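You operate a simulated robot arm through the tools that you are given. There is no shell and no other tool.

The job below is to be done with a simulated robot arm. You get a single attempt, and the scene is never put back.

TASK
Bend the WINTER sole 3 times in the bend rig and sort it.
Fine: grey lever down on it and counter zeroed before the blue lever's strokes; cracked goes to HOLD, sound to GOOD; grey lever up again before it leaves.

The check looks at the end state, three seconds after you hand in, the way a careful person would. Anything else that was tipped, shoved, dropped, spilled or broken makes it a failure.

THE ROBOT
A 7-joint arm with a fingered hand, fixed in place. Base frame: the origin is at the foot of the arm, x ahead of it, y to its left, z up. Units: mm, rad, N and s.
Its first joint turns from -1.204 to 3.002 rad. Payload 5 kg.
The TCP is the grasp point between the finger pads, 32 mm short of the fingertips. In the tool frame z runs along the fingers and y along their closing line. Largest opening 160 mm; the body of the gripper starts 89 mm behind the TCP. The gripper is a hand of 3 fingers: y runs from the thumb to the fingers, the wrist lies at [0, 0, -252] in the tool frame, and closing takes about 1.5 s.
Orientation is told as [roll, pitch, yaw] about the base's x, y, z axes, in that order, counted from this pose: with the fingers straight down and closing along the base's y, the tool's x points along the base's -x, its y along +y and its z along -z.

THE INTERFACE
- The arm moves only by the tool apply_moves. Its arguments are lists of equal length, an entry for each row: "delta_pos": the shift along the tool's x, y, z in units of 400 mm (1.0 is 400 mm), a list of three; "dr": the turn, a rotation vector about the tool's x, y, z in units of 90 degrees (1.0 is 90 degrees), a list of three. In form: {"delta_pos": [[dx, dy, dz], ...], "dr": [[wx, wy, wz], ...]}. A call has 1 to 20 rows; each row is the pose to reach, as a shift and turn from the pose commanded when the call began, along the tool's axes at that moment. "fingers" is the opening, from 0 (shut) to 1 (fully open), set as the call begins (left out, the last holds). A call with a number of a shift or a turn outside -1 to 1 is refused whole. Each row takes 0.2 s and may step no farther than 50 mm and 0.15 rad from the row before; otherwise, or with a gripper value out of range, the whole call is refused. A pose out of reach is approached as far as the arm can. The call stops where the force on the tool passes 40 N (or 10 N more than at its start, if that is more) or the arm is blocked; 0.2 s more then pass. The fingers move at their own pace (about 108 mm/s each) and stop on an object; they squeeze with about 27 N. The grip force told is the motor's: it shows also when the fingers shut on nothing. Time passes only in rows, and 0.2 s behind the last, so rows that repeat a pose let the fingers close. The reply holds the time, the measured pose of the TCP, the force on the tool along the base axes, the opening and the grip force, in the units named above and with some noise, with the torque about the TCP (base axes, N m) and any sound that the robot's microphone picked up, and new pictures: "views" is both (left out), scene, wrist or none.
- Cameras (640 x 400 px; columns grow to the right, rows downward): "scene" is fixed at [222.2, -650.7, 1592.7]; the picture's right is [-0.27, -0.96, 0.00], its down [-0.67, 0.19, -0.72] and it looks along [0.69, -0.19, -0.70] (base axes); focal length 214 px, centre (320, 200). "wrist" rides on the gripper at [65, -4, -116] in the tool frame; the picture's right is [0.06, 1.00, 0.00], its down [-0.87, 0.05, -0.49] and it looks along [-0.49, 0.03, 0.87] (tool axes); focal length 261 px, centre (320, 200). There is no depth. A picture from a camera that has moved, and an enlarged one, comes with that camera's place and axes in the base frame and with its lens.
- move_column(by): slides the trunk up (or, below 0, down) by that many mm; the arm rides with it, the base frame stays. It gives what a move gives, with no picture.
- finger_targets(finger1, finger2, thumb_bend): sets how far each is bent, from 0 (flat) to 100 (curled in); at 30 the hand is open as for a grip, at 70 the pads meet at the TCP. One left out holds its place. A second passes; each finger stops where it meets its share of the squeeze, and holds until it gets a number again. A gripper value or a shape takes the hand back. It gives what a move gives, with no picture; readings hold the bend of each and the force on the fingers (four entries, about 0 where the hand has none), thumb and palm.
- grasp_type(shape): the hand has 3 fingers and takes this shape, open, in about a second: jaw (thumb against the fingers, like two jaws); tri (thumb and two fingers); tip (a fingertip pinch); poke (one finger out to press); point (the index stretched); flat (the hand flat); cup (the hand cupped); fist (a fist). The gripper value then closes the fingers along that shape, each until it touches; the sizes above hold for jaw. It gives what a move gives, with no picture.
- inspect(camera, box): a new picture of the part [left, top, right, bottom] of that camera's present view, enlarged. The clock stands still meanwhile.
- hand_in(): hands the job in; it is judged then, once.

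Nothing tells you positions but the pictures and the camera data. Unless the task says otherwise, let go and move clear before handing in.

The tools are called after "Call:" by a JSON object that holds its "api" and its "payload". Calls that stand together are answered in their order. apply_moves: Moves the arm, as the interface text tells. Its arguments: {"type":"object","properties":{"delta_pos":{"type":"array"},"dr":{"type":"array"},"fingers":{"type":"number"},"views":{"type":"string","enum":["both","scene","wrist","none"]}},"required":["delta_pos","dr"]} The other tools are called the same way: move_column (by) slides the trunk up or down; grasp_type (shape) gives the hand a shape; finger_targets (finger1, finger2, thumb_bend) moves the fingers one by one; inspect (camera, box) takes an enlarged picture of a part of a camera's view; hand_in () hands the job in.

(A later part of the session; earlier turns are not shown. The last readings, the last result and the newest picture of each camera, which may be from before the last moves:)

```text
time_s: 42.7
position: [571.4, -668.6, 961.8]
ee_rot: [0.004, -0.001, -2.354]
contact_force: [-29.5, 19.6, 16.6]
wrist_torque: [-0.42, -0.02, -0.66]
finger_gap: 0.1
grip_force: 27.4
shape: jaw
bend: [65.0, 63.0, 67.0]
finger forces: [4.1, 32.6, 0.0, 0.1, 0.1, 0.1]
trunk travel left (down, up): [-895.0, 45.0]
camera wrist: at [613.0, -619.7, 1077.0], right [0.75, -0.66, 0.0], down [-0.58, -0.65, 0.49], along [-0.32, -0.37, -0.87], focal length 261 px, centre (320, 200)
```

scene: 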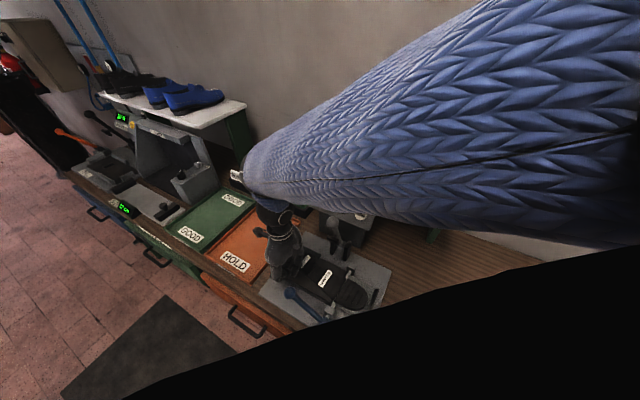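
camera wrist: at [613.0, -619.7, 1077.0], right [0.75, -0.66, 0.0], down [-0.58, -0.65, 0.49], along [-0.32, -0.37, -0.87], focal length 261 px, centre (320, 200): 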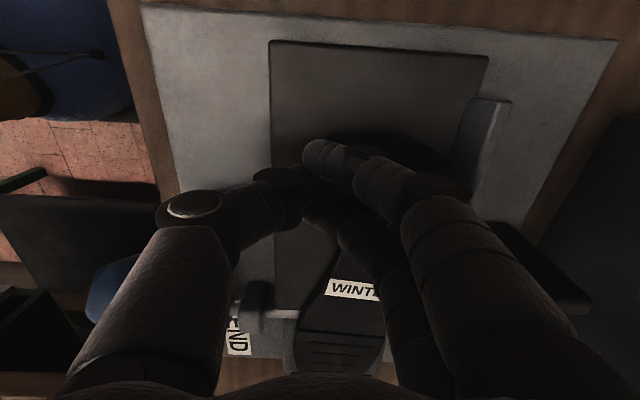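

The resistance rose to 35 N, so the heel seems to be against the fence. I back off, rise and look.

Call:
{"api": "apply_moves", "payload": {"delta_pos": [[0, -0.04, 0], [0, -0.08, 0], [0, -0.08, -0.1], [0, -0.08, -0.2], [0, -0.08, -0.3], [0, -0.08, -0.4], [0, -0.08, -0.5], [0, -0.08, -0.6]], "dr": [[0, 0, 0], [0, 0, 0], [0, 0, 0], [0, 0, 0], [0, 0, 0], [0, 0, 0], [0, 0, 0], [0, 0, 0]]}}

Call:
{"api": "inspect", "payload": {"camera": "wrist", "box": [240, 40, 460, 260]}}

Call:
{"api": "inspect", "payload": {"camera": "scene", "box": [250, 220, 410, 350]}}

```text
time_s: 44.5
position: [548.6, -647.6, 1198.8]
ee_rot: [0.004, -0.002, -2.357]
contact_force: [-0.7, -0.6, -0.5]
wrist_torque: [0.0, -0.06, 0.0]
finger_gap: 0.1
grip_force: 27.9
shape: jaw
bend: [65.0, 65.0, 67.0]
finger forces: [0.0, 0.1, 0.0, 0.0, 0.0, 0.1]
trunk travel left (down, up): [-895.0, 45.0]
camera wrist: at [590.7, -597.8, 1314.2], right [0.75, -0.66, 0.0], down [-0.58, -0.65, 0.49], along [-0.32, -0.37, -0.87], focal length 261 px, centre (320, 200)
```

scene: 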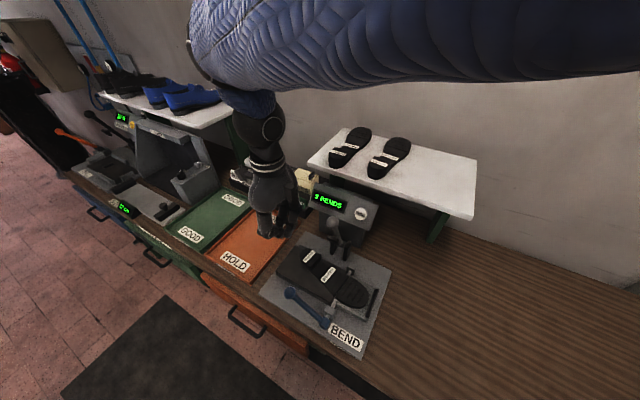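
wrist: 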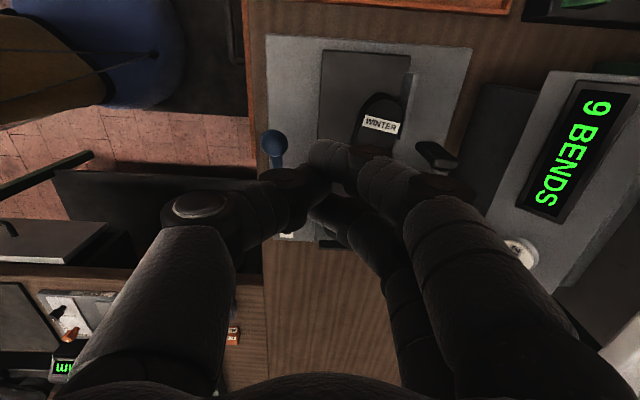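

```text
1.82 times, centred on (350, 150) of wrist
camera zoom: at [590.7, -597.8, 1314.2], right [0.75, -0.66, 0.0], down [-0.58, -0.65, 0.49], along [-0.32, -0.37, -0.87], focal length 474 px, centre (266, 291)
```

zoom: 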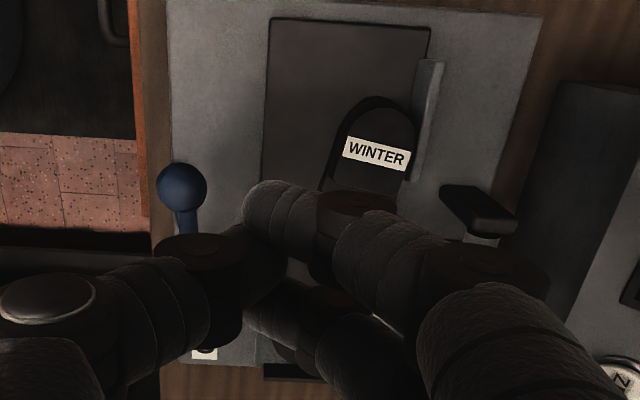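

```text
3.08 times, centred on (330, 285) of scene
camera zoom: at [222.2, -650.7, 1592.7], right [-0.27, -0.96, 0.0], down [-0.67, 0.19, -0.72], along [0.69, -0.19, -0.7], focal length 660 px, centre (289, -62)
```

zoom: 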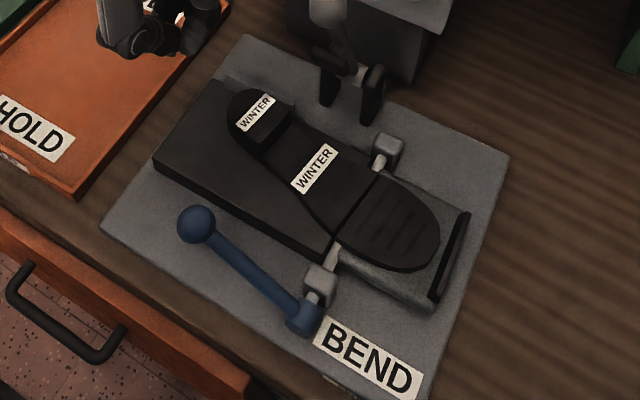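

The sole now sits snug against the fence with its tread line on the hinge. I return to behind the grey lever, above then down to shaft height.

Call:
{"api": "apply_moves", "payload": {"delta_pos": [[0, 0, -0.1], [0, 0, -0.2], [-0.0435, 0.0846, -0.2], [-0.087, 0.169, -0.2], [-0.1305, 0.254, -0.2], [-0.174, 0.338, -0.2], [-0.2175, 0.423, -0.2], [-0.2175, 0.423, -0.12], [-0.2175, 0.423, -0.02], [-0.2175, 0.423, 0.07], [-0.2175, 0.423, 0.1175]], "dr": [[0, 0, 0], [0, 0, 0], [0, 0, 0], [0, 0, 0], [0, 0, 0], [0, 0, 0], [0, 0, 0], [0, 0, 0], [0, 0, 0], [0, 0, 0], [0, 0, 0]], "views": "wrist"}}

```text
time_s: 46.9
position: [608.5, -832.7, 1152.9]
ee_rot: [0.004, 0.0, -2.357]
contact_force: [-0.2, 0.0, -0.4]
wrist_torque: [0.02, -0.01, 0.0]
finger_gap: 0.0
grip_force: 26.9
shape: jaw
bend: [65.0, 65.0, 67.0]
finger forces: [0.1, 0.0, 0.0, 0.0, 0.0, 0.1]
trunk travel left (down, up): [-895.0, 45.0]
camera wrist: at [652.5, -782.2, 1267.7], right [0.75, -0.66, 0.0], down [-0.58, -0.65, 0.49], along [-0.32, -0.37, -0.87], focal length 261 px, centre (320, 200)
```

wrist: 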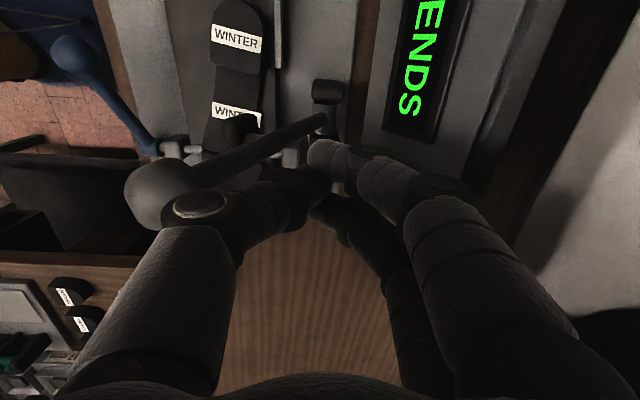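

The thumb's knuckle bulges toward the ball in this orientation. I'll rise, yaw the hand to -45° so its flat side faces the lever, and offset it so finger 1 lines up with the shaft.

Call:
{"api": "apply_moves", "payload": {"delta_pos": [[0, 0, -0.11], [0, 0, -0.22], [0, 0, -0.32], [-0.021, 0, -0.32], [-0.021, 0, -0.32], [-0.021, 0, -0.32], [-0.021, 0, -0.32], [-0.021, 0, -0.32], [-0.021, 0, -0.32], [-0.021, 0, -0.32], [-0.021, 0, -0.32], [-0.021, 0, -0.32], [-0.021, 0, -0.32], [-0.021, 0, -0.32], [-0.021, 0, -0.32]], "dr": [[0, 0, 0], [0, 0, 0], [0, 0, 0], [0, 0, -0.0833], [0, 0, -0.1667], [0, 0, -0.25], [0, 0, -0.3333], [0, 0, -0.4167], [0, 0, -0.5], [0, 0, -0.5833], [0, 0, -0.6667], [0, 0, -0.75], [0, 0, -0.8333], [0, 0, -0.9167], [0, 0, -1.0]], "views": "wrist"}}

```text
time_s: 50.1
position: [604.2, -835.1, 1280.7]
ee_rot: [0.001, -0.003, -0.782]
contact_force: [0.1, -0.3, 0.0]
wrist_torque: [0.01, -0.01, -0.02]
finger_gap: 0.0
grip_force: 27.0
shape: jaw
bend: [65.0, 65.0, 67.0]
finger forces: [0.0, 0.0, 0.0, 0.0, 0.0, 0.0]
trunk travel left (down, up): [-895.0, 45.0]
camera wrist: at [553.7, -792.0, 1395.6], right [0.66, 0.75, 0.0], down [0.65, -0.57, 0.49], along [0.37, -0.33, -0.87], focal length 261 px, centre (320, 200)
```

wrist: 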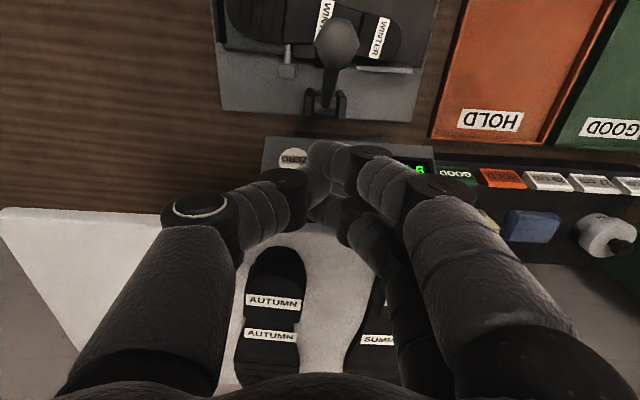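

The view confirms the lever at u≈-157 with the ball at v 943 and the pivot near v 1011. I descend behind it and start pushing along its arc.

Call:
{"api": "apply_moves", "payload": {"delta_pos": [[0.0125, 0, 0.11], [0.0125, 0, 0.22], [0.0125, 0, 0.3375], [0.0628, 0, 0.3418], [0.1093, 0, 0.359], [0.1555, 0, 0.3818]], "dr": [[0, 0, 0], [0, 0, 0], [0, 0, 0], [0, 0, 0], [0, 0, 0], [0, 0, 0]]}}

```text
time_s: 51.5
position: [559.8, -792.7, 1128.3]
ee_rot: [0.0, -0.002, -0.784]
contact_force: [0.4, -0.5, 0.1]
wrist_torque: [-0.01, -0.03, -0.01]
finger_gap: 0.0
grip_force: 27.1
shape: jaw
bend: [65.0, 65.0, 67.0]
finger forces: [0.1, 0.0, 0.0, 0.0, 0.0, 0.0]
trunk travel left (down, up): [-895.0, 45.0]
camera wrist: at [509.2, -748.4, 1243.1], right [0.66, 0.75, 0.0], down [0.65, -0.58, 0.49], along [0.37, -0.33, -0.87], focal length 261 px, centre (320, 200)
```

scene: 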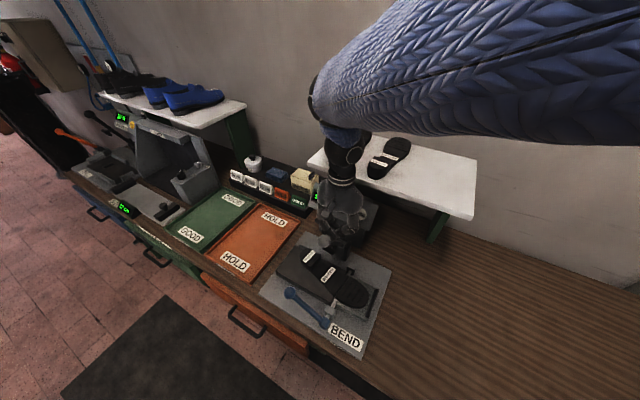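
wrist: 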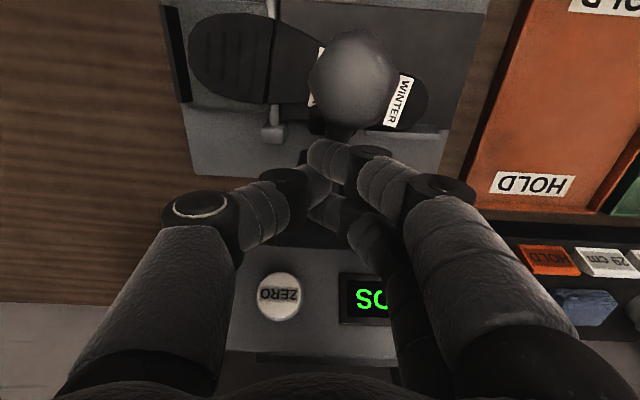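

The lever is following with almost no force and is now at about 50°. I continue along the arc.

Call:
{"api": "apply_moves", "payload": {"delta_pos": [[0.0344, 0, 0.0275], [0.0688, 0, 0.055], [0.095, 0, 0.09], [0.1213, 0, 0.1275], [0.1375, 0, 0.17], [0.1538, 0, 0.211], [0.158, 0, 0.25], [0.1625, 0, 0.2875]], "dr": [[0, 0, 0], [0, 0, 0], [0, 0, 0], [0, 0, 0], [0, 0, 0], [0, 0, 0], [0, 0, 0], [0, 0, 0]]}}

```text
time_s: 53.3
position: [514.6, -746.5, 1013.9]
ee_rot: [0.003, -0.004, -0.785]
contact_force: [-0.6, -0.4, 0.4]
wrist_torque: [0.0, 0.0, 0.01]
finger_gap: 0.0
grip_force: 27.2
shape: jaw
bend: [65.0, 65.0, 67.0]
finger forces: [0.0, 0.0, 0.1, 0.0, 0.0, 0.0]
trunk travel left (down, up): [-895.0, 45.0]
camera wrist: at [464.4, -702.5, 1127.8], right [0.66, 0.75, 0.0], down [0.65, -0.58, 0.49], along [0.37, -0.33, -0.87], focal length 261 px, centre (320, 200)
```

scene: 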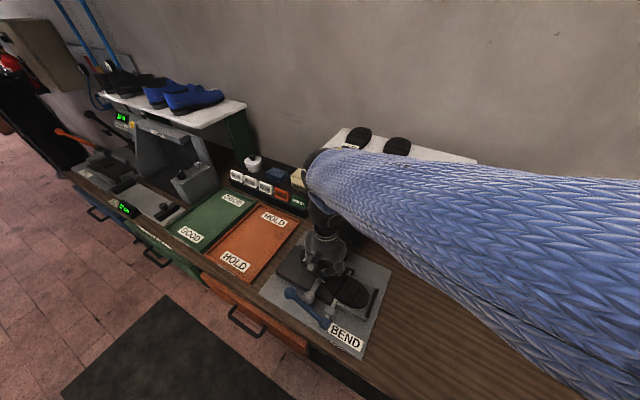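
wrist: 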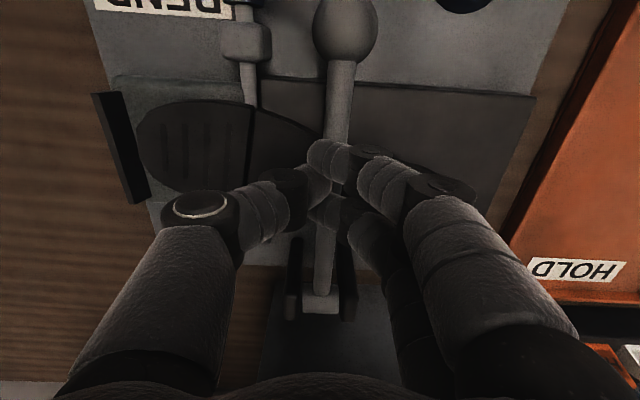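

The lever is nearly horizontal with no load yet. I press on downward in small steps until it seats on the sole.

Call:
{"api": "apply_moves", "payload": {"delta_pos": [[0, 0, 0.02], [0, 0, 0.0375]], "dr": [[0, 0, 0], [0, 0, 0]], "views": "none"}}

Call:
{"api": "apply_moves", "payload": {"delta_pos": [[0, 0, 0.0125], [0, 0, 0.025]], "dr": [[0, 0, 0], [0, 0, 0]], "views": "wrist"}}

Call:
{"api": "inspect", "payload": {"camera": "scene", "box": [260, 210, 410, 340]}}

```text
time_s: 53.9
position: [514.1, -746.2, 998.3]
ee_rot: [0.002, -0.004, -0.786]
contact_force: [0.2, -1.0, 3.7]
wrist_torque: [-0.03, -0.03, -0.03]
finger_gap: 0.0
grip_force: 27.2
shape: jaw
bend: [66.0, 65.0, 67.0]
finger forces: [0.0, 0.0, 0.0, 0.0, 0.0, 0.0]
trunk travel left (down, up): [-895.0, 45.0]
```

```text
time_s: 54.4
position: [515.6, -744.9, 997.0]
ee_rot: [0.004, -0.012, -0.784]
contact_force: [-11.7, 3.5, 30.9]
wrist_torque: [0.23, 0.47, 0.06]
finger_gap: 0.0
grip_force: 26.9
shape: jaw
bend: [69.0, 67.0, 67.0]
finger forces: [0.1, 0.1, 0.0, 0.1, 0.0, 0.1]
trunk travel left (down, up): [-895.0, 45.0]
stopped in row 2: the force on the tool passed its limit at 45 N (the readings are from after the stop); the commanded pose is now the measured one
camera wrist: at [465.1, -701.3, 1111.6], right [0.66, 0.75, 0.0], down [0.65, -0.57, 0.5], along [0.38, -0.33, -0.87], focal length 261 px, centre (320, 200)
```

wrist: 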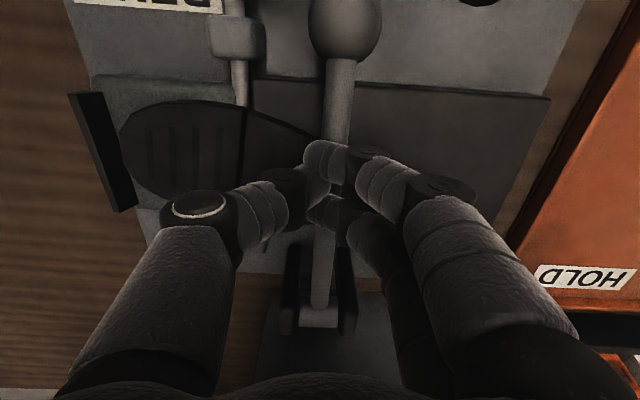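

```text
3.08 times, centred on (335, 275) of scene
camera zoom: at [222.2, -650.7, 1592.7], right [-0.27, -0.96, 0.0], down [-0.67, 0.19, -0.72], along [0.69, -0.19, -0.7], focal length 660 px, centre (274, -31)
```

zoom: 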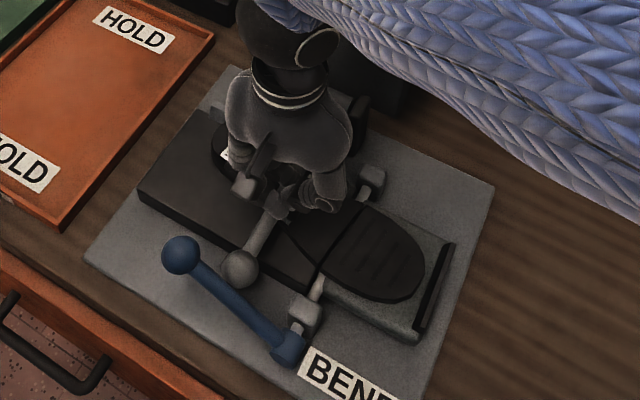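

The lever hit a firm stop at z≈997, with its foot on the sole. I lift off and check that it stays down and where everything sits.

Call:
{"api": "apply_moves", "payload": {"delta_pos": [[0, 0, -0.02], [0, 0, -0.1], [0, 0, -0.2], [0, 0, -0.3], [0, 0, -0.4], [0, 0, -0.5]], "dr": [[0, 0, 0], [0, 0, 0], [0, 0, 0], [0, 0, 0], [0, 0, 0], [0, 0, 0]]}}

Call:
{"api": "inspect", "payload": {"camera": "scene", "box": [260, 210, 410, 340]}}

Call:
{"api": "inspect", "payload": {"camera": "wrist", "box": [200, 0, 440, 200]}}

```text
time_s: 55.8
position: [516.3, -745.3, 1193.0]
ee_rot: [0.002, -0.007, -0.784]
contact_force: [1.1, -0.2, -0.6]
wrist_torque: [-0.03, -0.02, -0.01]
finger_gap: 0.0
grip_force: 27.0
shape: jaw
bend: [66.0, 66.0, 67.0]
finger forces: [0.1, 0.0, 0.0, 0.0, 0.0, 0.0]
trunk travel left (down, up): [-895.0, 45.0]
camera wrist: at [465.9, -700.9, 1307.5], right [0.66, 0.75, 0.0], down [0.65, -0.57, 0.5], along [0.37, -0.33, -0.87], focal length 261 px, centre (320, 200)
```

scene: 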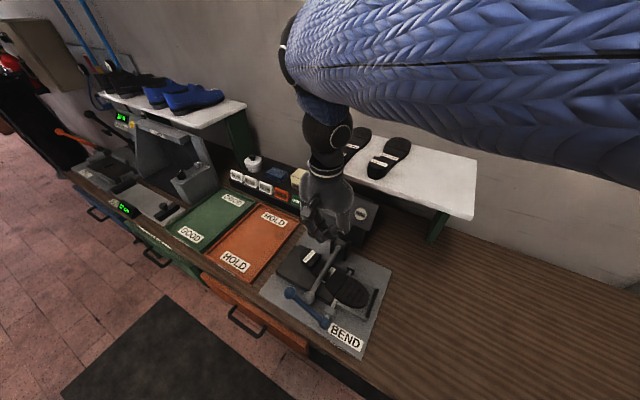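
wrist: 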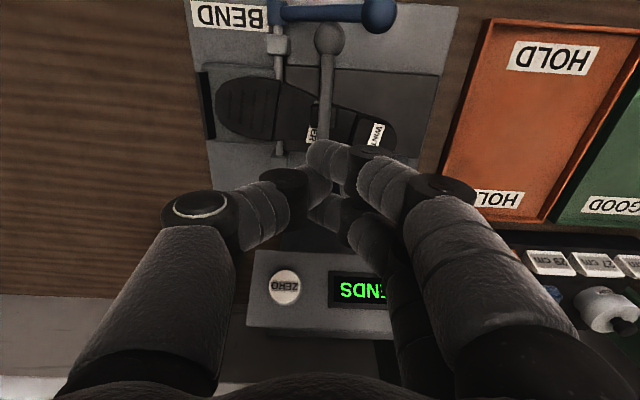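

```text
3.08 times, centred on (335, 275) of scene
camera zoom: at [222.2, -650.7, 1592.7], right [-0.27, -0.96, 0.0], down [-0.67, 0.19, -0.72], along [0.69, -0.19, -0.7], focal length 660 px, centre (274, -31)
```

zoom: 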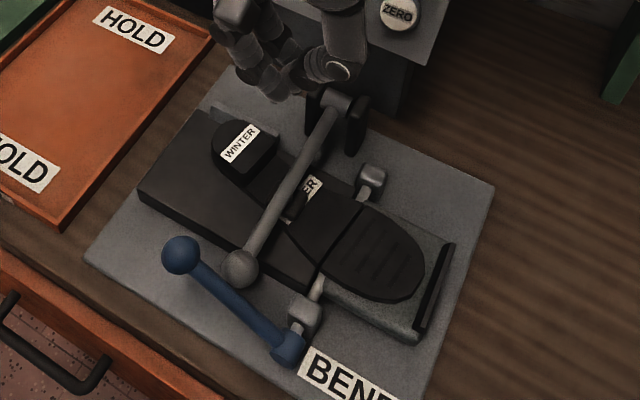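

```text
2.00 times, centred on (320, 100) of wrist
camera zoom: at [465.9, -700.9, 1307.5], right [0.66, 0.75, 0.0], down [0.65, -0.57, 0.5], along [0.37, -0.33, -0.87], focal length 521 px, centre (320, 400)
```

zoom: 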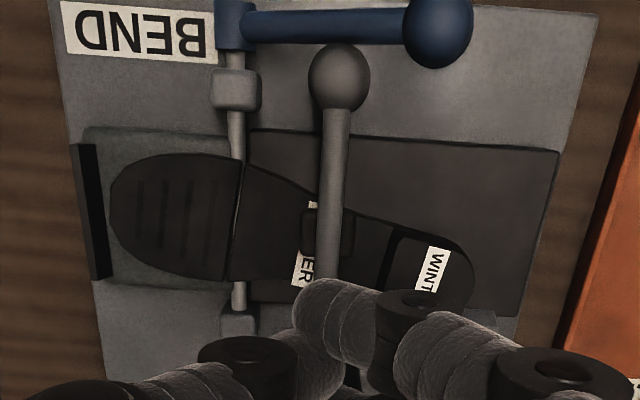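

The grey lever is down with its black foot on the WINTER sole's waist, and it stays there. Next I zero the counter: the button is at u≈-194, v≈1070, z≈1087 on a panel tilted about 52°, so I tilt the closed hand to face it and stop 60 mm short.

Call:
{"api": "apply_moves", "payload": {"delta_pos": [[-0.0325, -0.0101, 0.015], [-0.065, -0.0203, 0.03], [-0.0975, -0.0304, 0.045], [-0.13, -0.0405, 0.06], [-0.1625, -0.0506, 0.075], [-0.195, -0.0608, 0.09], [-0.2275, -0.0709, 0.105], [-0.26, -0.081, 0.12]], "dr": [[0, -0.0718, 0], [0, -0.1435, 0], [0, -0.2153, 0], [0, -0.287, 0], [0, -0.3588, 0], [0, -0.4305, 0], [0, -0.5023, 0], [0, -0.574, 0]]}}

Call:
{"api": "inspect", "payload": {"camera": "wrist", "box": [180, 0, 460, 220]}}

Call:
{"api": "inspect", "payload": {"camera": "scene", "box": [280, 150, 420, 270]}}

```text
time_s: 57.6
position: [568.1, -842.7, 1146.5]
ee_rot: [0.005, -0.912, -0.788]
contact_force: [0.6, -0.1, 0.0]
wrist_torque: [0.0, 0.03, -0.01]
finger_gap: 0.1
grip_force: 27.2
shape: jaw
bend: [66.0, 66.0, 67.0]
finger forces: [0.0, 0.0, 0.1, 0.0, 0.0, 0.1]
trunk travel left (down, up): [-895.0, 45.0]
camera wrist: at [470.7, -752.8, 1165.3], right [0.68, 0.73, -0.05], down [0.14, -0.07, 0.99], along [0.72, -0.68, -0.15], focal length 261 px, centre (320, 200)
```

scene: 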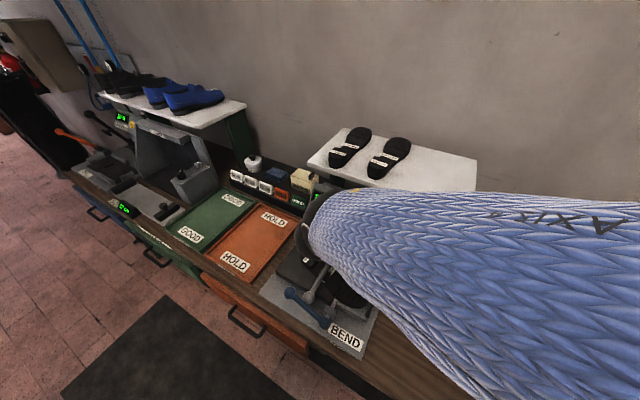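
wrist: 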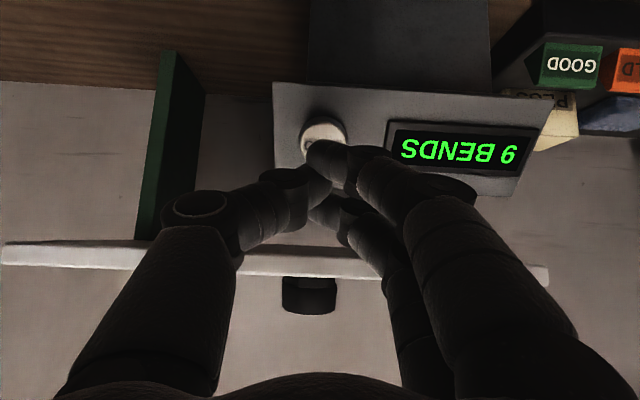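

```text
1.82 times, centred on (320, 110) of wrist
camera zoom: at [470.7, -752.8, 1165.3], right [0.68, 0.73, -0.05], down [0.14, -0.07, 0.99], along [0.72, -0.68, -0.15], focal length 474 px, centre (320, 364)
```

zoom: 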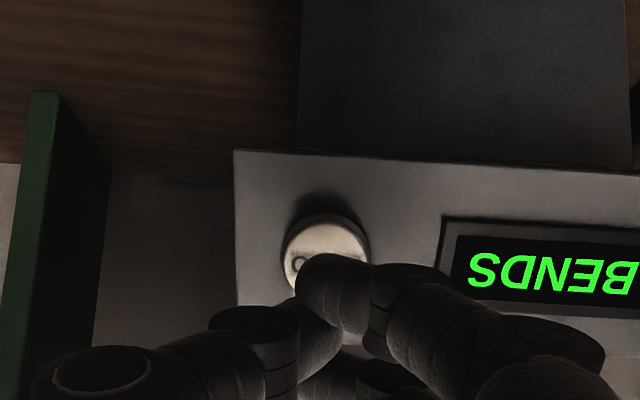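

```text
3.33 times, centred on (350, 210) of scene
camera zoom: at [222.2, -650.7, 1592.7], right [-0.27, -0.96, 0.0], down [-0.67, 0.19, -0.72], along [0.69, -0.19, -0.7], focal length 715 px, centre (220, 167)
```

zoom: 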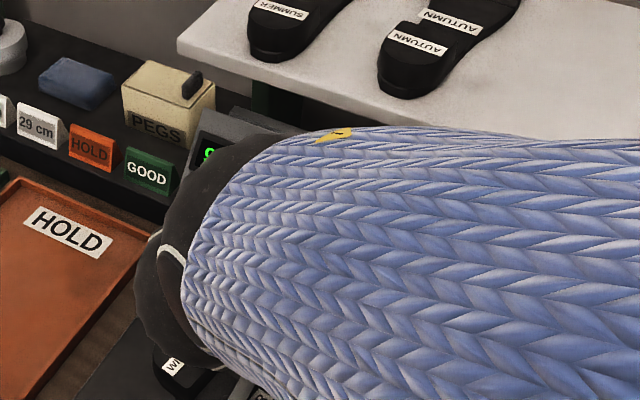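

The tool axis points at the ZERO button within a few millimetres. I advance 45 mm and then press gently.

Call:
{"api": "apply_moves", "payload": {"delta_pos": [[0.01, 0.003, 0.06], [0.01, 0.003, 0.1125]], "dr": [[0, 0, 0], [0, 0, 0]], "views": "wrist"}}

Call:
{"api": "apply_moves", "payload": {"delta_pos": [[0, 0, 0.0125], [0, 0, 0.02]], "dr": [[0, 0, 0], [0, 0, 0]], "views": "wrist"}}

```text
time_s: 58.2
position: [593.7, -866.1, 1115.5]
ee_rot: [0.004, -0.908, -0.789]
contact_force: [-0.6, 0.0, 1.2]
wrist_torque: [-0.01, -0.02, -0.01]
finger_gap: 0.0
grip_force: 26.9
shape: jaw
bend: [66.0, 66.0, 67.0]
finger forces: [0.1, 0.1, 0.1, 0.1, 0.0, 0.0]
trunk travel left (down, up): [-895.0, 45.0]
camera wrist: at [496.3, -775.9, 1133.8], right [0.68, 0.73, -0.05], down [0.14, -0.07, 0.99], along [0.72, -0.68, -0.15], focal length 261 px, centre (320, 200)
```

wrist: 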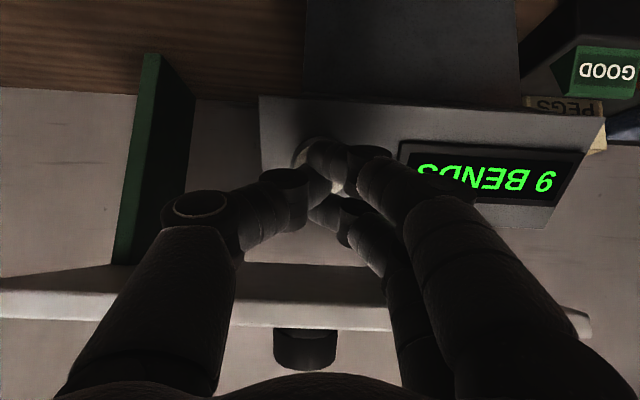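

```text
time_s: 58.8
position: [597.1, -869.4, 1111.0]
ee_rot: [0.004, -0.909, -0.786]
contact_force: [-0.2, 0.6, 0.5]
wrist_torque: [0.01, 0.02, 0.0]
finger_gap: 0.0
grip_force: 27.1
shape: jaw
bend: [66.0, 66.0, 67.0]
finger forces: [0.0, 0.0, 0.0, 0.0, 0.0, 0.0]
trunk travel left (down, up): [-895.0, 45.0]
camera wrist: at [499.8, -778.6, 1130.2], right [0.68, 0.73, -0.05], down [0.14, -0.07, 0.99], along [0.72, -0.68, -0.15], focal length 261 px, centre (320, 200)
```

wrist: 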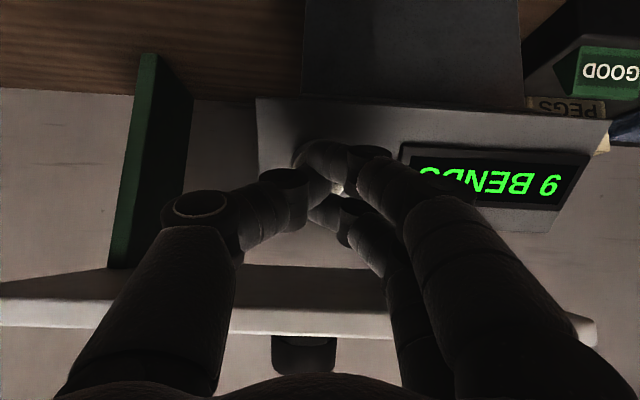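

No contact yet. I continue in small steps.

Call:
{"api": "apply_moves", "payload": {"delta_pos": [[0, 0, 0.01], [0, 0, 0.0175]], "dr": [[0, 0, 0], [0, 0, 0]], "views": "none"}}

Call:
{"api": "apply_moves", "payload": {"delta_pos": [[0, 0, 0.0075], [0, 0, 0.0125]], "dr": [[0, 0, 0], [0, 0, 0]], "views": "wrist"}}

```text
time_s: 59.4
position: [599.0, -872.4, 1107.0]
ee_rot: [0.005, -0.908, -0.786]
contact_force: [-0.3, 0.4, 0.0]
wrist_torque: [0.02, 0.0, -0.03]
finger_gap: 0.1
grip_force: 26.7
shape: jaw
bend: [66.0, 66.0, 67.0]
finger forces: [0.0, 0.0, 0.0, 0.1, 0.1, 0.1]
trunk travel left (down, up): [-895.0, 45.0]
```

```text
time_s: 60.0
position: [603.2, -875.8, 1104.4]
ee_rot: [0.003, -0.91, -0.787]
contact_force: [-3.0, 3.4, 3.3]
wrist_torque: [-0.03, -0.01, -0.02]
finger_gap: 0.0
grip_force: 27.2
shape: jaw
bend: [66.0, 66.0, 67.0]
finger forces: [0.0, 0.1, 0.0, 0.0, 0.0, 0.0]
trunk travel left (down, up): [-895.0, 45.0]
heard: click
camera wrist: at [505.4, -785.3, 1123.3], right [0.68, 0.73, -0.05], down [0.14, -0.07, 0.99], along [0.72, -0.68, -0.15], focal length 261 px, centre (320, 200)
```

wrist: 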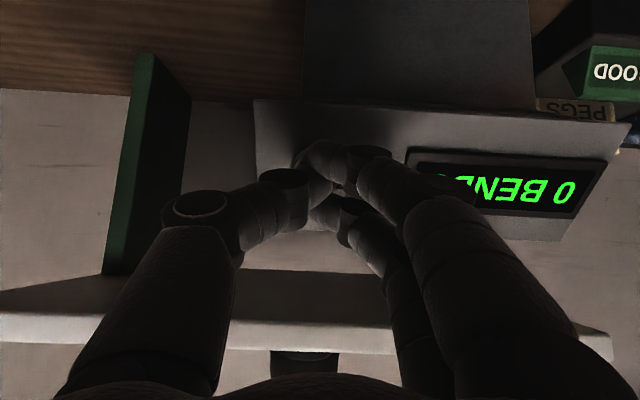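

A click was heard and the counter shows "0 BENDS". I retreat from the button along the tool axis and bring the hand back to vertical.

Call:
{"api": "apply_moves", "payload": {"delta_pos": [[0, 0, -0.12], [0, 0, -0.24], [-0.0016, 0.0157, -0.2716], [-0.0031, 0.0314, -0.3031], [-0.0047, 0.0471, -0.3347], [-0.0063, 0.0629, -0.3663], [-0.0079, 0.0786, -0.3979], [-0.0094, 0.0943, -0.4294], [-0.011, 0.11, -0.461]], "dr": [[0, 0, 0], [0, 0, 0], [0, 0.0829, 0], [0, 0.1657, 0], [0, 0.2486, 0], [0, 0.3314, 0], [0, 0.4143, 0], [0, 0.4971, 0], [0, 0.58, 0]]}}

Call:
{"api": "inspect", "payload": {"camera": "wrist", "box": [160, 0, 480, 200]}}

Call:
{"api": "inspect", "payload": {"camera": "scene", "box": [250, 170, 410, 340]}}

```text
time_s: 62.0
position: [530.8, -742.2, 1221.8]
ee_rot: [0.003, 0.002, -0.786]
contact_force: [-1.7, 1.8, -4.3]
wrist_torque: [-0.1, -0.19, -0.01]
finger_gap: 0.0
grip_force: 27.1
shape: jaw
bend: [66.0, 66.0, 67.0]
finger forces: [0.1, 0.1, 0.0, 0.0, 0.0, 0.0]
trunk travel left (down, up): [-895.0, 45.0]
camera wrist: at [481.1, -698.9, 1337.2], right [0.66, 0.75, 0.0], down [0.65, -0.58, 0.49], along [0.37, -0.32, -0.87], focal length 261 px, centre (320, 200)
```

scene: 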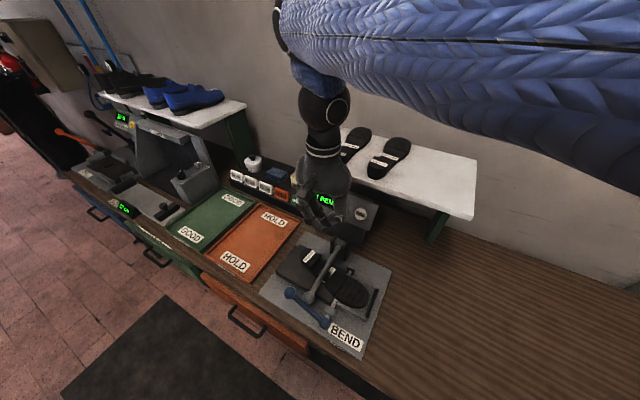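
wrist: 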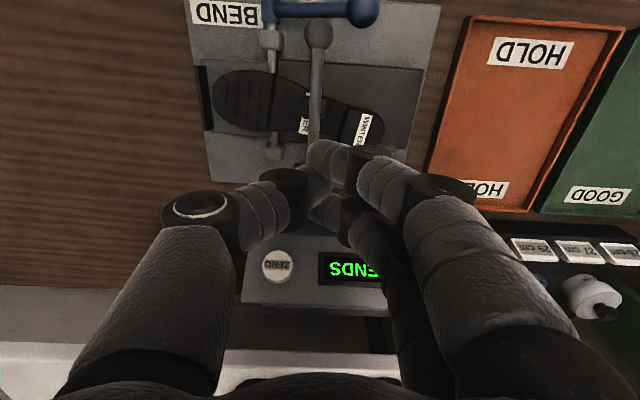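

```text
2.00 times, centred on (320, 100) of wrist
camera zoom: at [481.1, -698.9, 1337.2], right [0.66, 0.75, 0.0], down [0.65, -0.58, 0.49], along [0.37, -0.32, -0.87], focal length 521 px, centre (320, 400)
```

zoom: 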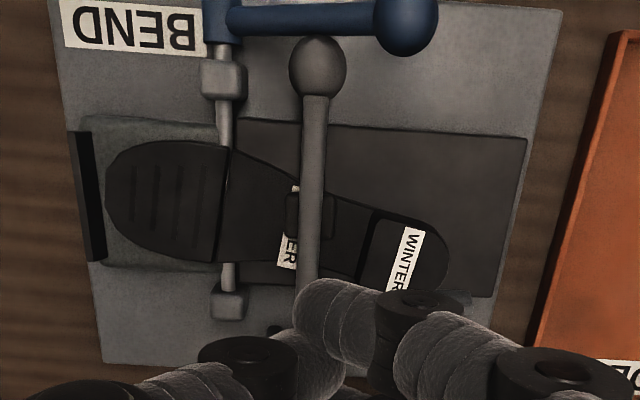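

```text
2.35 times, centred on (330, 255) of scene
camera zoom: at [222.2, -650.7, 1592.7], right [-0.27, -0.96, 0.0], down [-0.67, 0.19, -0.72], along [0.69, -0.19, -0.7], focal length 505 px, centre (296, 71)
```

zoom: 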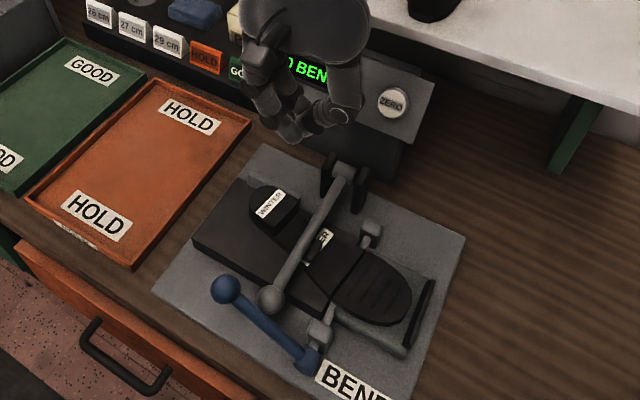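

I rotate the hand back to -135° so its knuckles avoid the grey ball, and move above the blue ball at u≈-110, v≈789.

Call:
{"api": "apply_moves", "payload": {"delta_pos": [[0.0233, 0.0084, 0], [0.0467, 0.0168, 0], [0.07, 0.0253, 0], [0.0933, 0.0337, 0.02], [0.1167, 0.0421, 0.05], [0.14, 0.0505, 0.08], [0.1633, 0.0589, 0.11], [0.1867, 0.0673, 0.14], [0.21, 0.0758, 0.17], [0.2333, 0.0842, 0.2], [0.2567, 0.0926, 0.225], [0.28, 0.101, 0.25]], "dr": [[0, 0, 0.0833], [0, 0, 0.1667], [0, 0, 0.25], [0, 0, 0.3333], [0, 0, 0.4167], [0, 0, 0.5], [0, 0, 0.5833], [0, 0, 0.6667], [0, 0, 0.75], [0, 0, 0.8333], [0, 0, 0.9167], [0, 0, 1.0]]}}

Call:
{"api": "inspect", "payload": {"camera": "wrist", "box": [220, 60, 480, 300]}}

Call:
{"api": "inspect", "payload": {"camera": "scene", "box": [250, 170, 410, 340]}}

```text
time_s: 64.6
position: [481.7, -636.6, 1120.7]
ee_rot: [-0.002, 0.001, -2.356]
contact_force: [0.8, -0.2, 0.5]
wrist_torque: [0.01, -0.02, -0.01]
finger_gap: 0.1
grip_force: 26.4
shape: jaw
bend: [66.0, 66.0, 67.0]
finger forces: [0.0, 0.0, 0.0, 0.0, 0.0, 0.0]
trunk travel left (down, up): [-895.0, 45.0]
camera wrist: at [524.0, -587.7, 1235.6], right [0.75, -0.66, 0.0], down [-0.58, -0.65, 0.49], along [-0.33, -0.37, -0.87], focal length 261 px, centre (320, 200)
```

scene: 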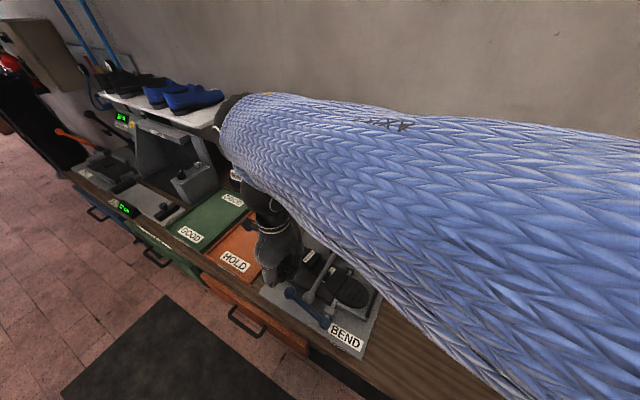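
wrist: 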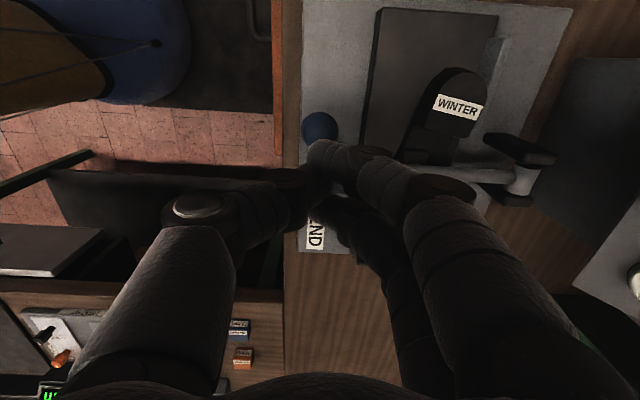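

```text
1.67 times, centred on (350, 180) of wrist
camera zoom: at [524.0, -587.7, 1235.6], right [0.75, -0.66, 0.0], down [-0.58, -0.65, 0.49], along [-0.33, -0.37, -0.87], focal length 434 px, centre (270, 233)
```

zoom: 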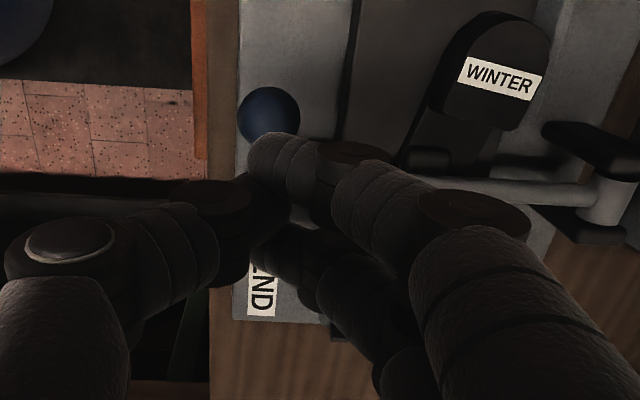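

```text
2.35 times, centred on (330, 255) of scene
camera zoom: at [222.2, -650.7, 1592.7], right [-0.27, -0.96, 0.0], down [-0.67, 0.19, -0.72], along [0.69, -0.19, -0.7], focal length 505 px, centre (296, 71)
```

zoom: 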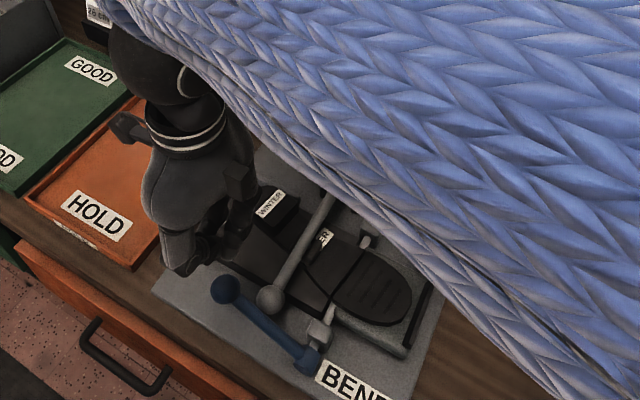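

The blue ball is directly below the fingertips. I descend to first contact and start pressing along its arc in small steps.

Call:
{"api": "apply_moves", "payload": {"delta_pos": [[0, -0.005, 0.08], [0, -0.005, 0.16], [0.0025, -0.005, 0.18]], "dr": [[0, 0, 0], [0, 0, 0], [0, 0, 0]], "views": "none"}}

Call:
{"api": "apply_moves", "payload": {"delta_pos": [[0.005, 0, 0.015], [0.015, 0, 0.035]], "dr": [[0, 0, 0], [0, 0, 0]], "views": "wrist"}}

Call:
{"api": "inspect", "payload": {"camera": "scene", "box": [250, 220, 410, 350]}}

```text
time_s: 65.4
position: [479.7, -632.7, 1048.5]
ee_rot: [0.001, 0.002, -2.354]
contact_force: [-0.1, 0.4, 0.2]
wrist_torque: [0.04, -0.01, 0.01]
finger_gap: 0.1
grip_force: 27.8
shape: jaw
bend: [66.0, 66.0, 67.0]
finger forces: [0.0, 0.1, 0.0, 0.0, 0.1, 0.0]
trunk travel left (down, up): [-895.0, 45.0]
```

```text
time_s: 66.0
position: [484.6, -628.8, 1033.6]
ee_rot: [-0.002, 0.001, -2.353]
contact_force: [-1.9, 4.0, 3.3]
wrist_torque: [0.12, 0.09, -0.05]
finger_gap: 0.0
grip_force: 26.8
shape: jaw
bend: [66.0, 66.0, 67.0]
finger forces: [0.0, 0.1, 0.0, 0.0, 0.0, 0.0]
trunk travel left (down, up): [-895.0, 45.0]
camera wrist: at [527.2, -579.7, 1149.3], right [0.75, -0.66, 0.0], down [-0.58, -0.66, 0.49], along [-0.32, -0.37, -0.87], focal length 261 px, centre (320, 200)
```

wrist: 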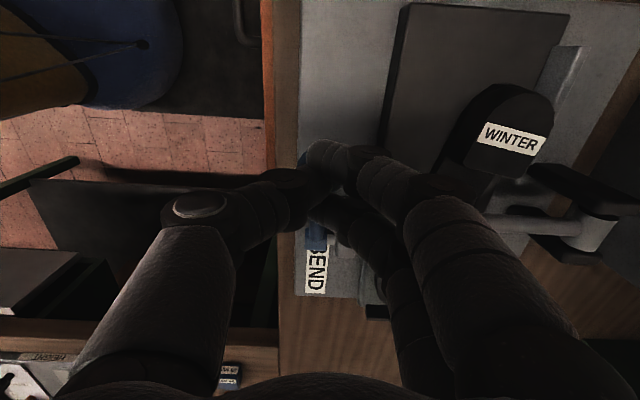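

```text
3.08 times, centred on (330, 285) of scene
camera zoom: at [222.2, -650.7, 1592.7], right [-0.27, -0.96, 0.0], down [-0.67, 0.19, -0.72], along [0.69, -0.19, -0.7], focal length 660 px, centre (289, -62)
```

zoom: 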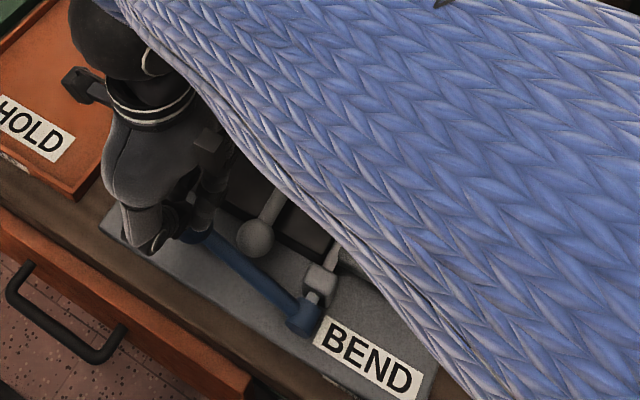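

There is light contact, about 5 N. I keep following the arc downward.

Call:
{"api": "apply_moves", "payload": {"delta_pos": [[0.006, 0, 0.02], [0.011, 0, 0.04], [0.016, 0, 0.06]], "dr": [[0, 0, 0], [0, 0, 0], [0, 0, 0]], "views": "wrist"}}

Call:
{"api": "inspect", "payload": {"camera": "scene", "box": [250, 220, 410, 350]}}

```text
time_s: 66.8
position: [489.3, -623.4, 1010.6]
ee_rot: [-0.001, 0.001, -2.354]
contact_force: [-1.5, 5.0, 6.7]
wrist_torque: [0.2, 0.03, 0.01]
finger_gap: 0.2
grip_force: 27.3
shape: jaw
bend: [66.0, 66.0, 67.0]
finger forces: [0.0, 0.1, 0.0, 0.0, 0.0, 0.0]
trunk travel left (down, up): [-895.0, 45.0]
camera wrist: at [531.3, -575.7, 1125.6], right [0.75, -0.66, 0.0], down [-0.58, -0.65, 0.49], along [-0.32, -0.37, -0.87], focal length 261 px, centre (320, 200)
```

wrist: 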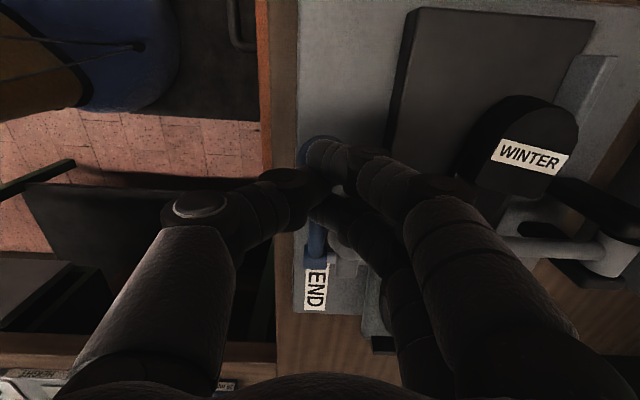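

```text
3.08 times, centred on (330, 285) of scene
camera zoom: at [222.2, -650.7, 1592.7], right [-0.27, -0.96, 0.0], down [-0.67, 0.19, -0.72], along [0.69, -0.19, -0.7], focal length 660 px, centre (289, -62)
```

zoom: 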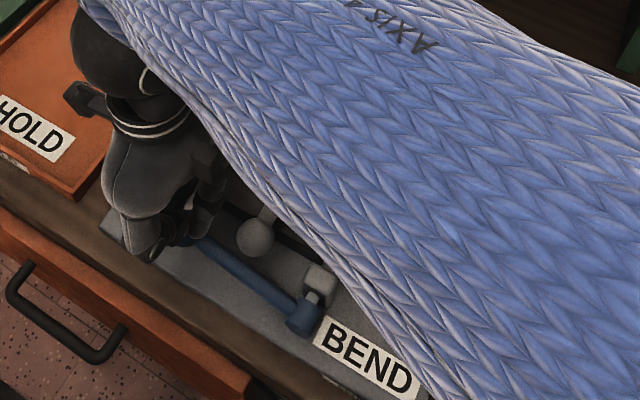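

The lever is moving down with a light spring-like load. I continue the stroke toward its end.

Call:
{"api": "apply_moves", "payload": {"delta_pos": [[0.004, 0.003, 0.025], [0.008, 0.003, 0.05], [0.01, 0.003, 0.075], [0.01, 0.003, 0.1]], "dr": [[0, 0, 0], [0, 0, 0], [0, 0, 0], [0, 0, 0]], "views": "wrist"}}

Call:
{"api": "inspect", "payload": {"camera": "scene", "box": [250, 220, 410, 350]}}

```text
time_s: 67.8
position: [493.8, -624.1, 971.2]
ee_rot: [-0.001, 0.002, -2.355]
contact_force: [-1.5, 4.9, 7.6]
wrist_torque: [0.24, 0.06, 0.06]
finger_gap: 0.0
grip_force: 27.3
shape: jaw
bend: [66.0, 66.0, 67.0]
finger forces: [0.0, 0.1, 0.1, 0.0, 0.0, 0.1]
trunk travel left (down, up): [-895.0, 45.0]
camera wrist: at [535.7, -574.5, 1085.9], right [0.75, -0.66, 0.0], down [-0.58, -0.65, 0.49], along [-0.32, -0.37, -0.87], focal length 261 px, centre (320, 200)
```

wrist: 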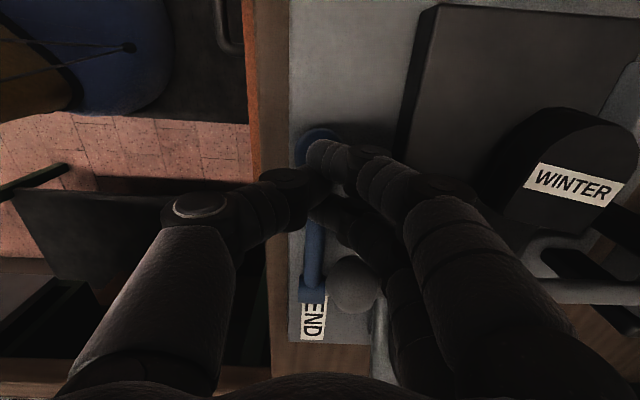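

```text
3.08 times, centred on (330, 285) of scene
camera zoom: at [222.2, -650.7, 1592.7], right [-0.27, -0.96, 0.0], down [-0.67, 0.19, -0.72], along [0.69, -0.19, -0.7], focal length 660 px, centre (289, -62)
```

zoom: 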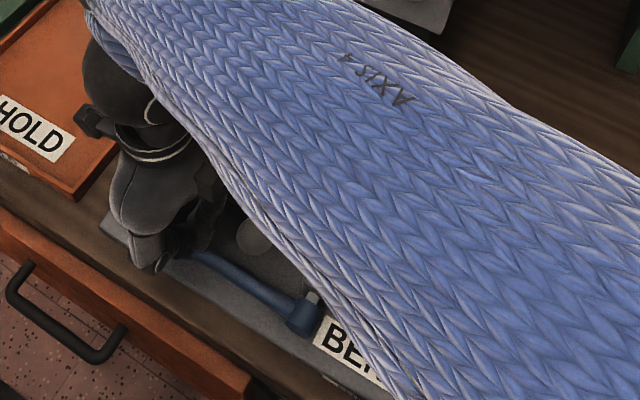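

The lever is about horizontal and still moving at 8 N. I continue in smaller steps to find the end of the stroke.

Call:
{"api": "apply_moves", "payload": {"delta_pos": [[0, 0, 0.0125], [-0.001, 0, 0.025], [-0.002, 0, 0.0375]], "dr": [[0, 0, 0], [0, 0, 0], [0, 0, 0]], "views": "wrist"}}

Call:
{"api": "inspect", "payload": {"camera": "scene", "box": [250, 170, 430, 350]}}

```text
time_s: 68.5
position: [493.8, -622.7, 966.8]
ee_rot: [0.003, 0.005, -2.353]
contact_force: [-14.4, 7.6, 36.0]
wrist_torque: [0.59, 0.43, 0.15]
finger_gap: 0.0
grip_force: 27.0
shape: jaw
bend: [67.0, 66.0, 69.0]
finger forces: [0.0, 0.1, 0.0, 0.1, 72.2, 0.1]
trunk travel left (down, up): [-895.0, 45.0]
stopped in row 3: the force on the tool passed its limit at 44 N (the readings are from after the stop); the commanded pose is now the measured one
camera wrist: at [535.2, -573.7, 1082.4], right [0.75, -0.66, 0.0], down [-0.58, -0.65, 0.49], along [-0.32, -0.37, -0.87], focal length 261 px, centre (320, 200)
```

wrist: 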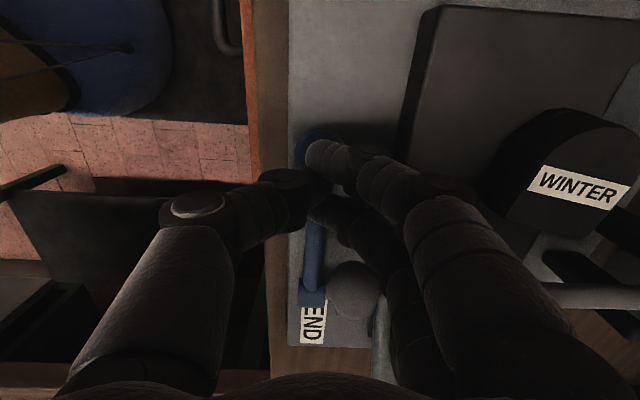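

```text
2.22 times, centred on (340, 260) of scene
camera zoom: at [222.2, -650.7, 1592.7], right [-0.27, -0.96, 0.0], down [-0.67, 0.19, -0.72], along [0.69, -0.19, -0.7], focal length 477 px, centre (276, 67)
```

zoom: 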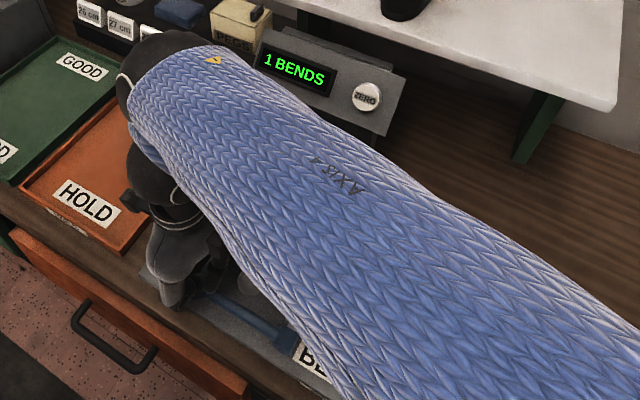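

The counter shows "1 BENDS" and the lever reached its stop. I rise back along the arc and see whether the lever springs back.

Call:
{"api": "apply_moves", "payload": {"delta_pos": [[0, 0, -0.05], [-0.005, 0, -0.1], [-0.015, 0, -0.15], [-0.03, 0, -0.2], [-0.03, 0, -0.27]], "dr": [[0, 0, 0], [0, 0, 0], [0, 0, 0], [0, 0, 0], [0, 0, 0]], "views": "wrist"}}

Call:
{"api": "inspect", "payload": {"camera": "scene", "box": [250, 170, 430, 350]}}

Call:
{"api": "inspect", "payload": {"camera": "wrist", "box": [240, 60, 480, 320]}}

```text
time_s: 69.7
position: [486.4, -634.8, 1072.6]
ee_rot: [0.001, 0.005, -2.353]
contact_force: [-0.8, 0.2, -0.2]
wrist_torque: [-0.01, -0.02, 0.02]
finger_gap: 0.0
grip_force: 26.7
shape: jaw
bend: [66.0, 66.0, 68.0]
finger forces: [0.0, 0.0, 0.0, 0.1, 0.0, 0.0]
trunk travel left (down, up): [-895.0, 45.0]
camera wrist: at [528.5, -583.9, 1187.3], right [0.75, -0.66, 0.0], down [-0.58, -0.65, 0.49], along [-0.32, -0.37, -0.87], focal length 261 px, centre (320, 200)
```

wrist: 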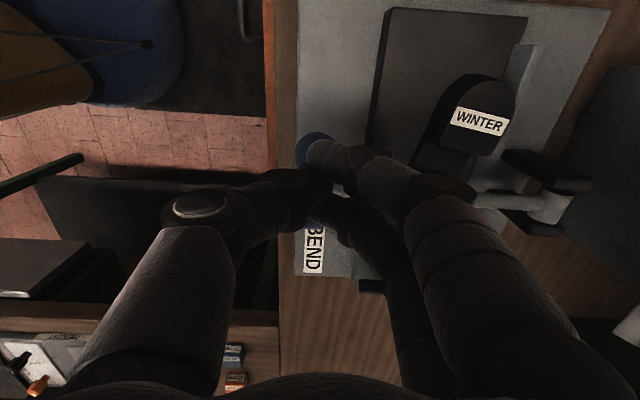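

```text
2.22 times, centred on (340, 260) of scene
camera zoom: at [222.2, -650.7, 1592.7], right [-0.27, -0.96, 0.0], down [-0.67, 0.19, -0.72], along [0.69, -0.19, -0.7], focal length 477 px, centre (276, 67)
```

zoom: 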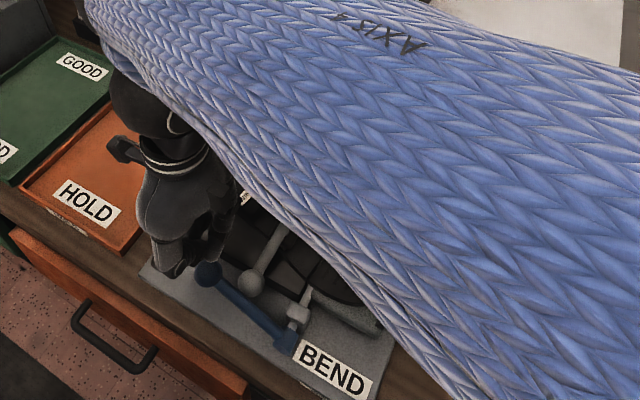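

```text
1.54 times, centred on (360, 190) of wrist
camera zoom: at [528.5, -583.9, 1187.3], right [0.75, -0.66, 0.0], down [-0.58, -0.65, 0.49], along [-0.32, -0.37, -0.87], focal length 401 px, centre (258, 215)
```

zoom: 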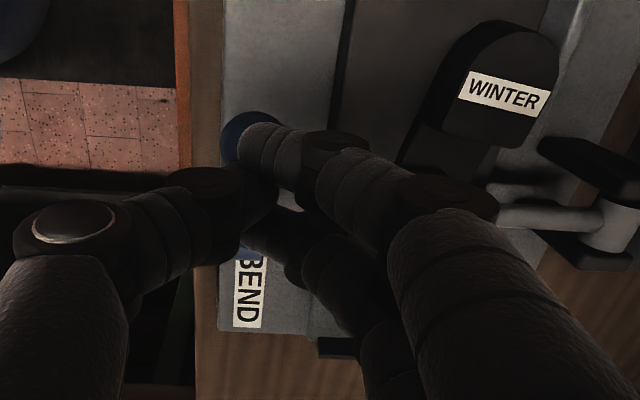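

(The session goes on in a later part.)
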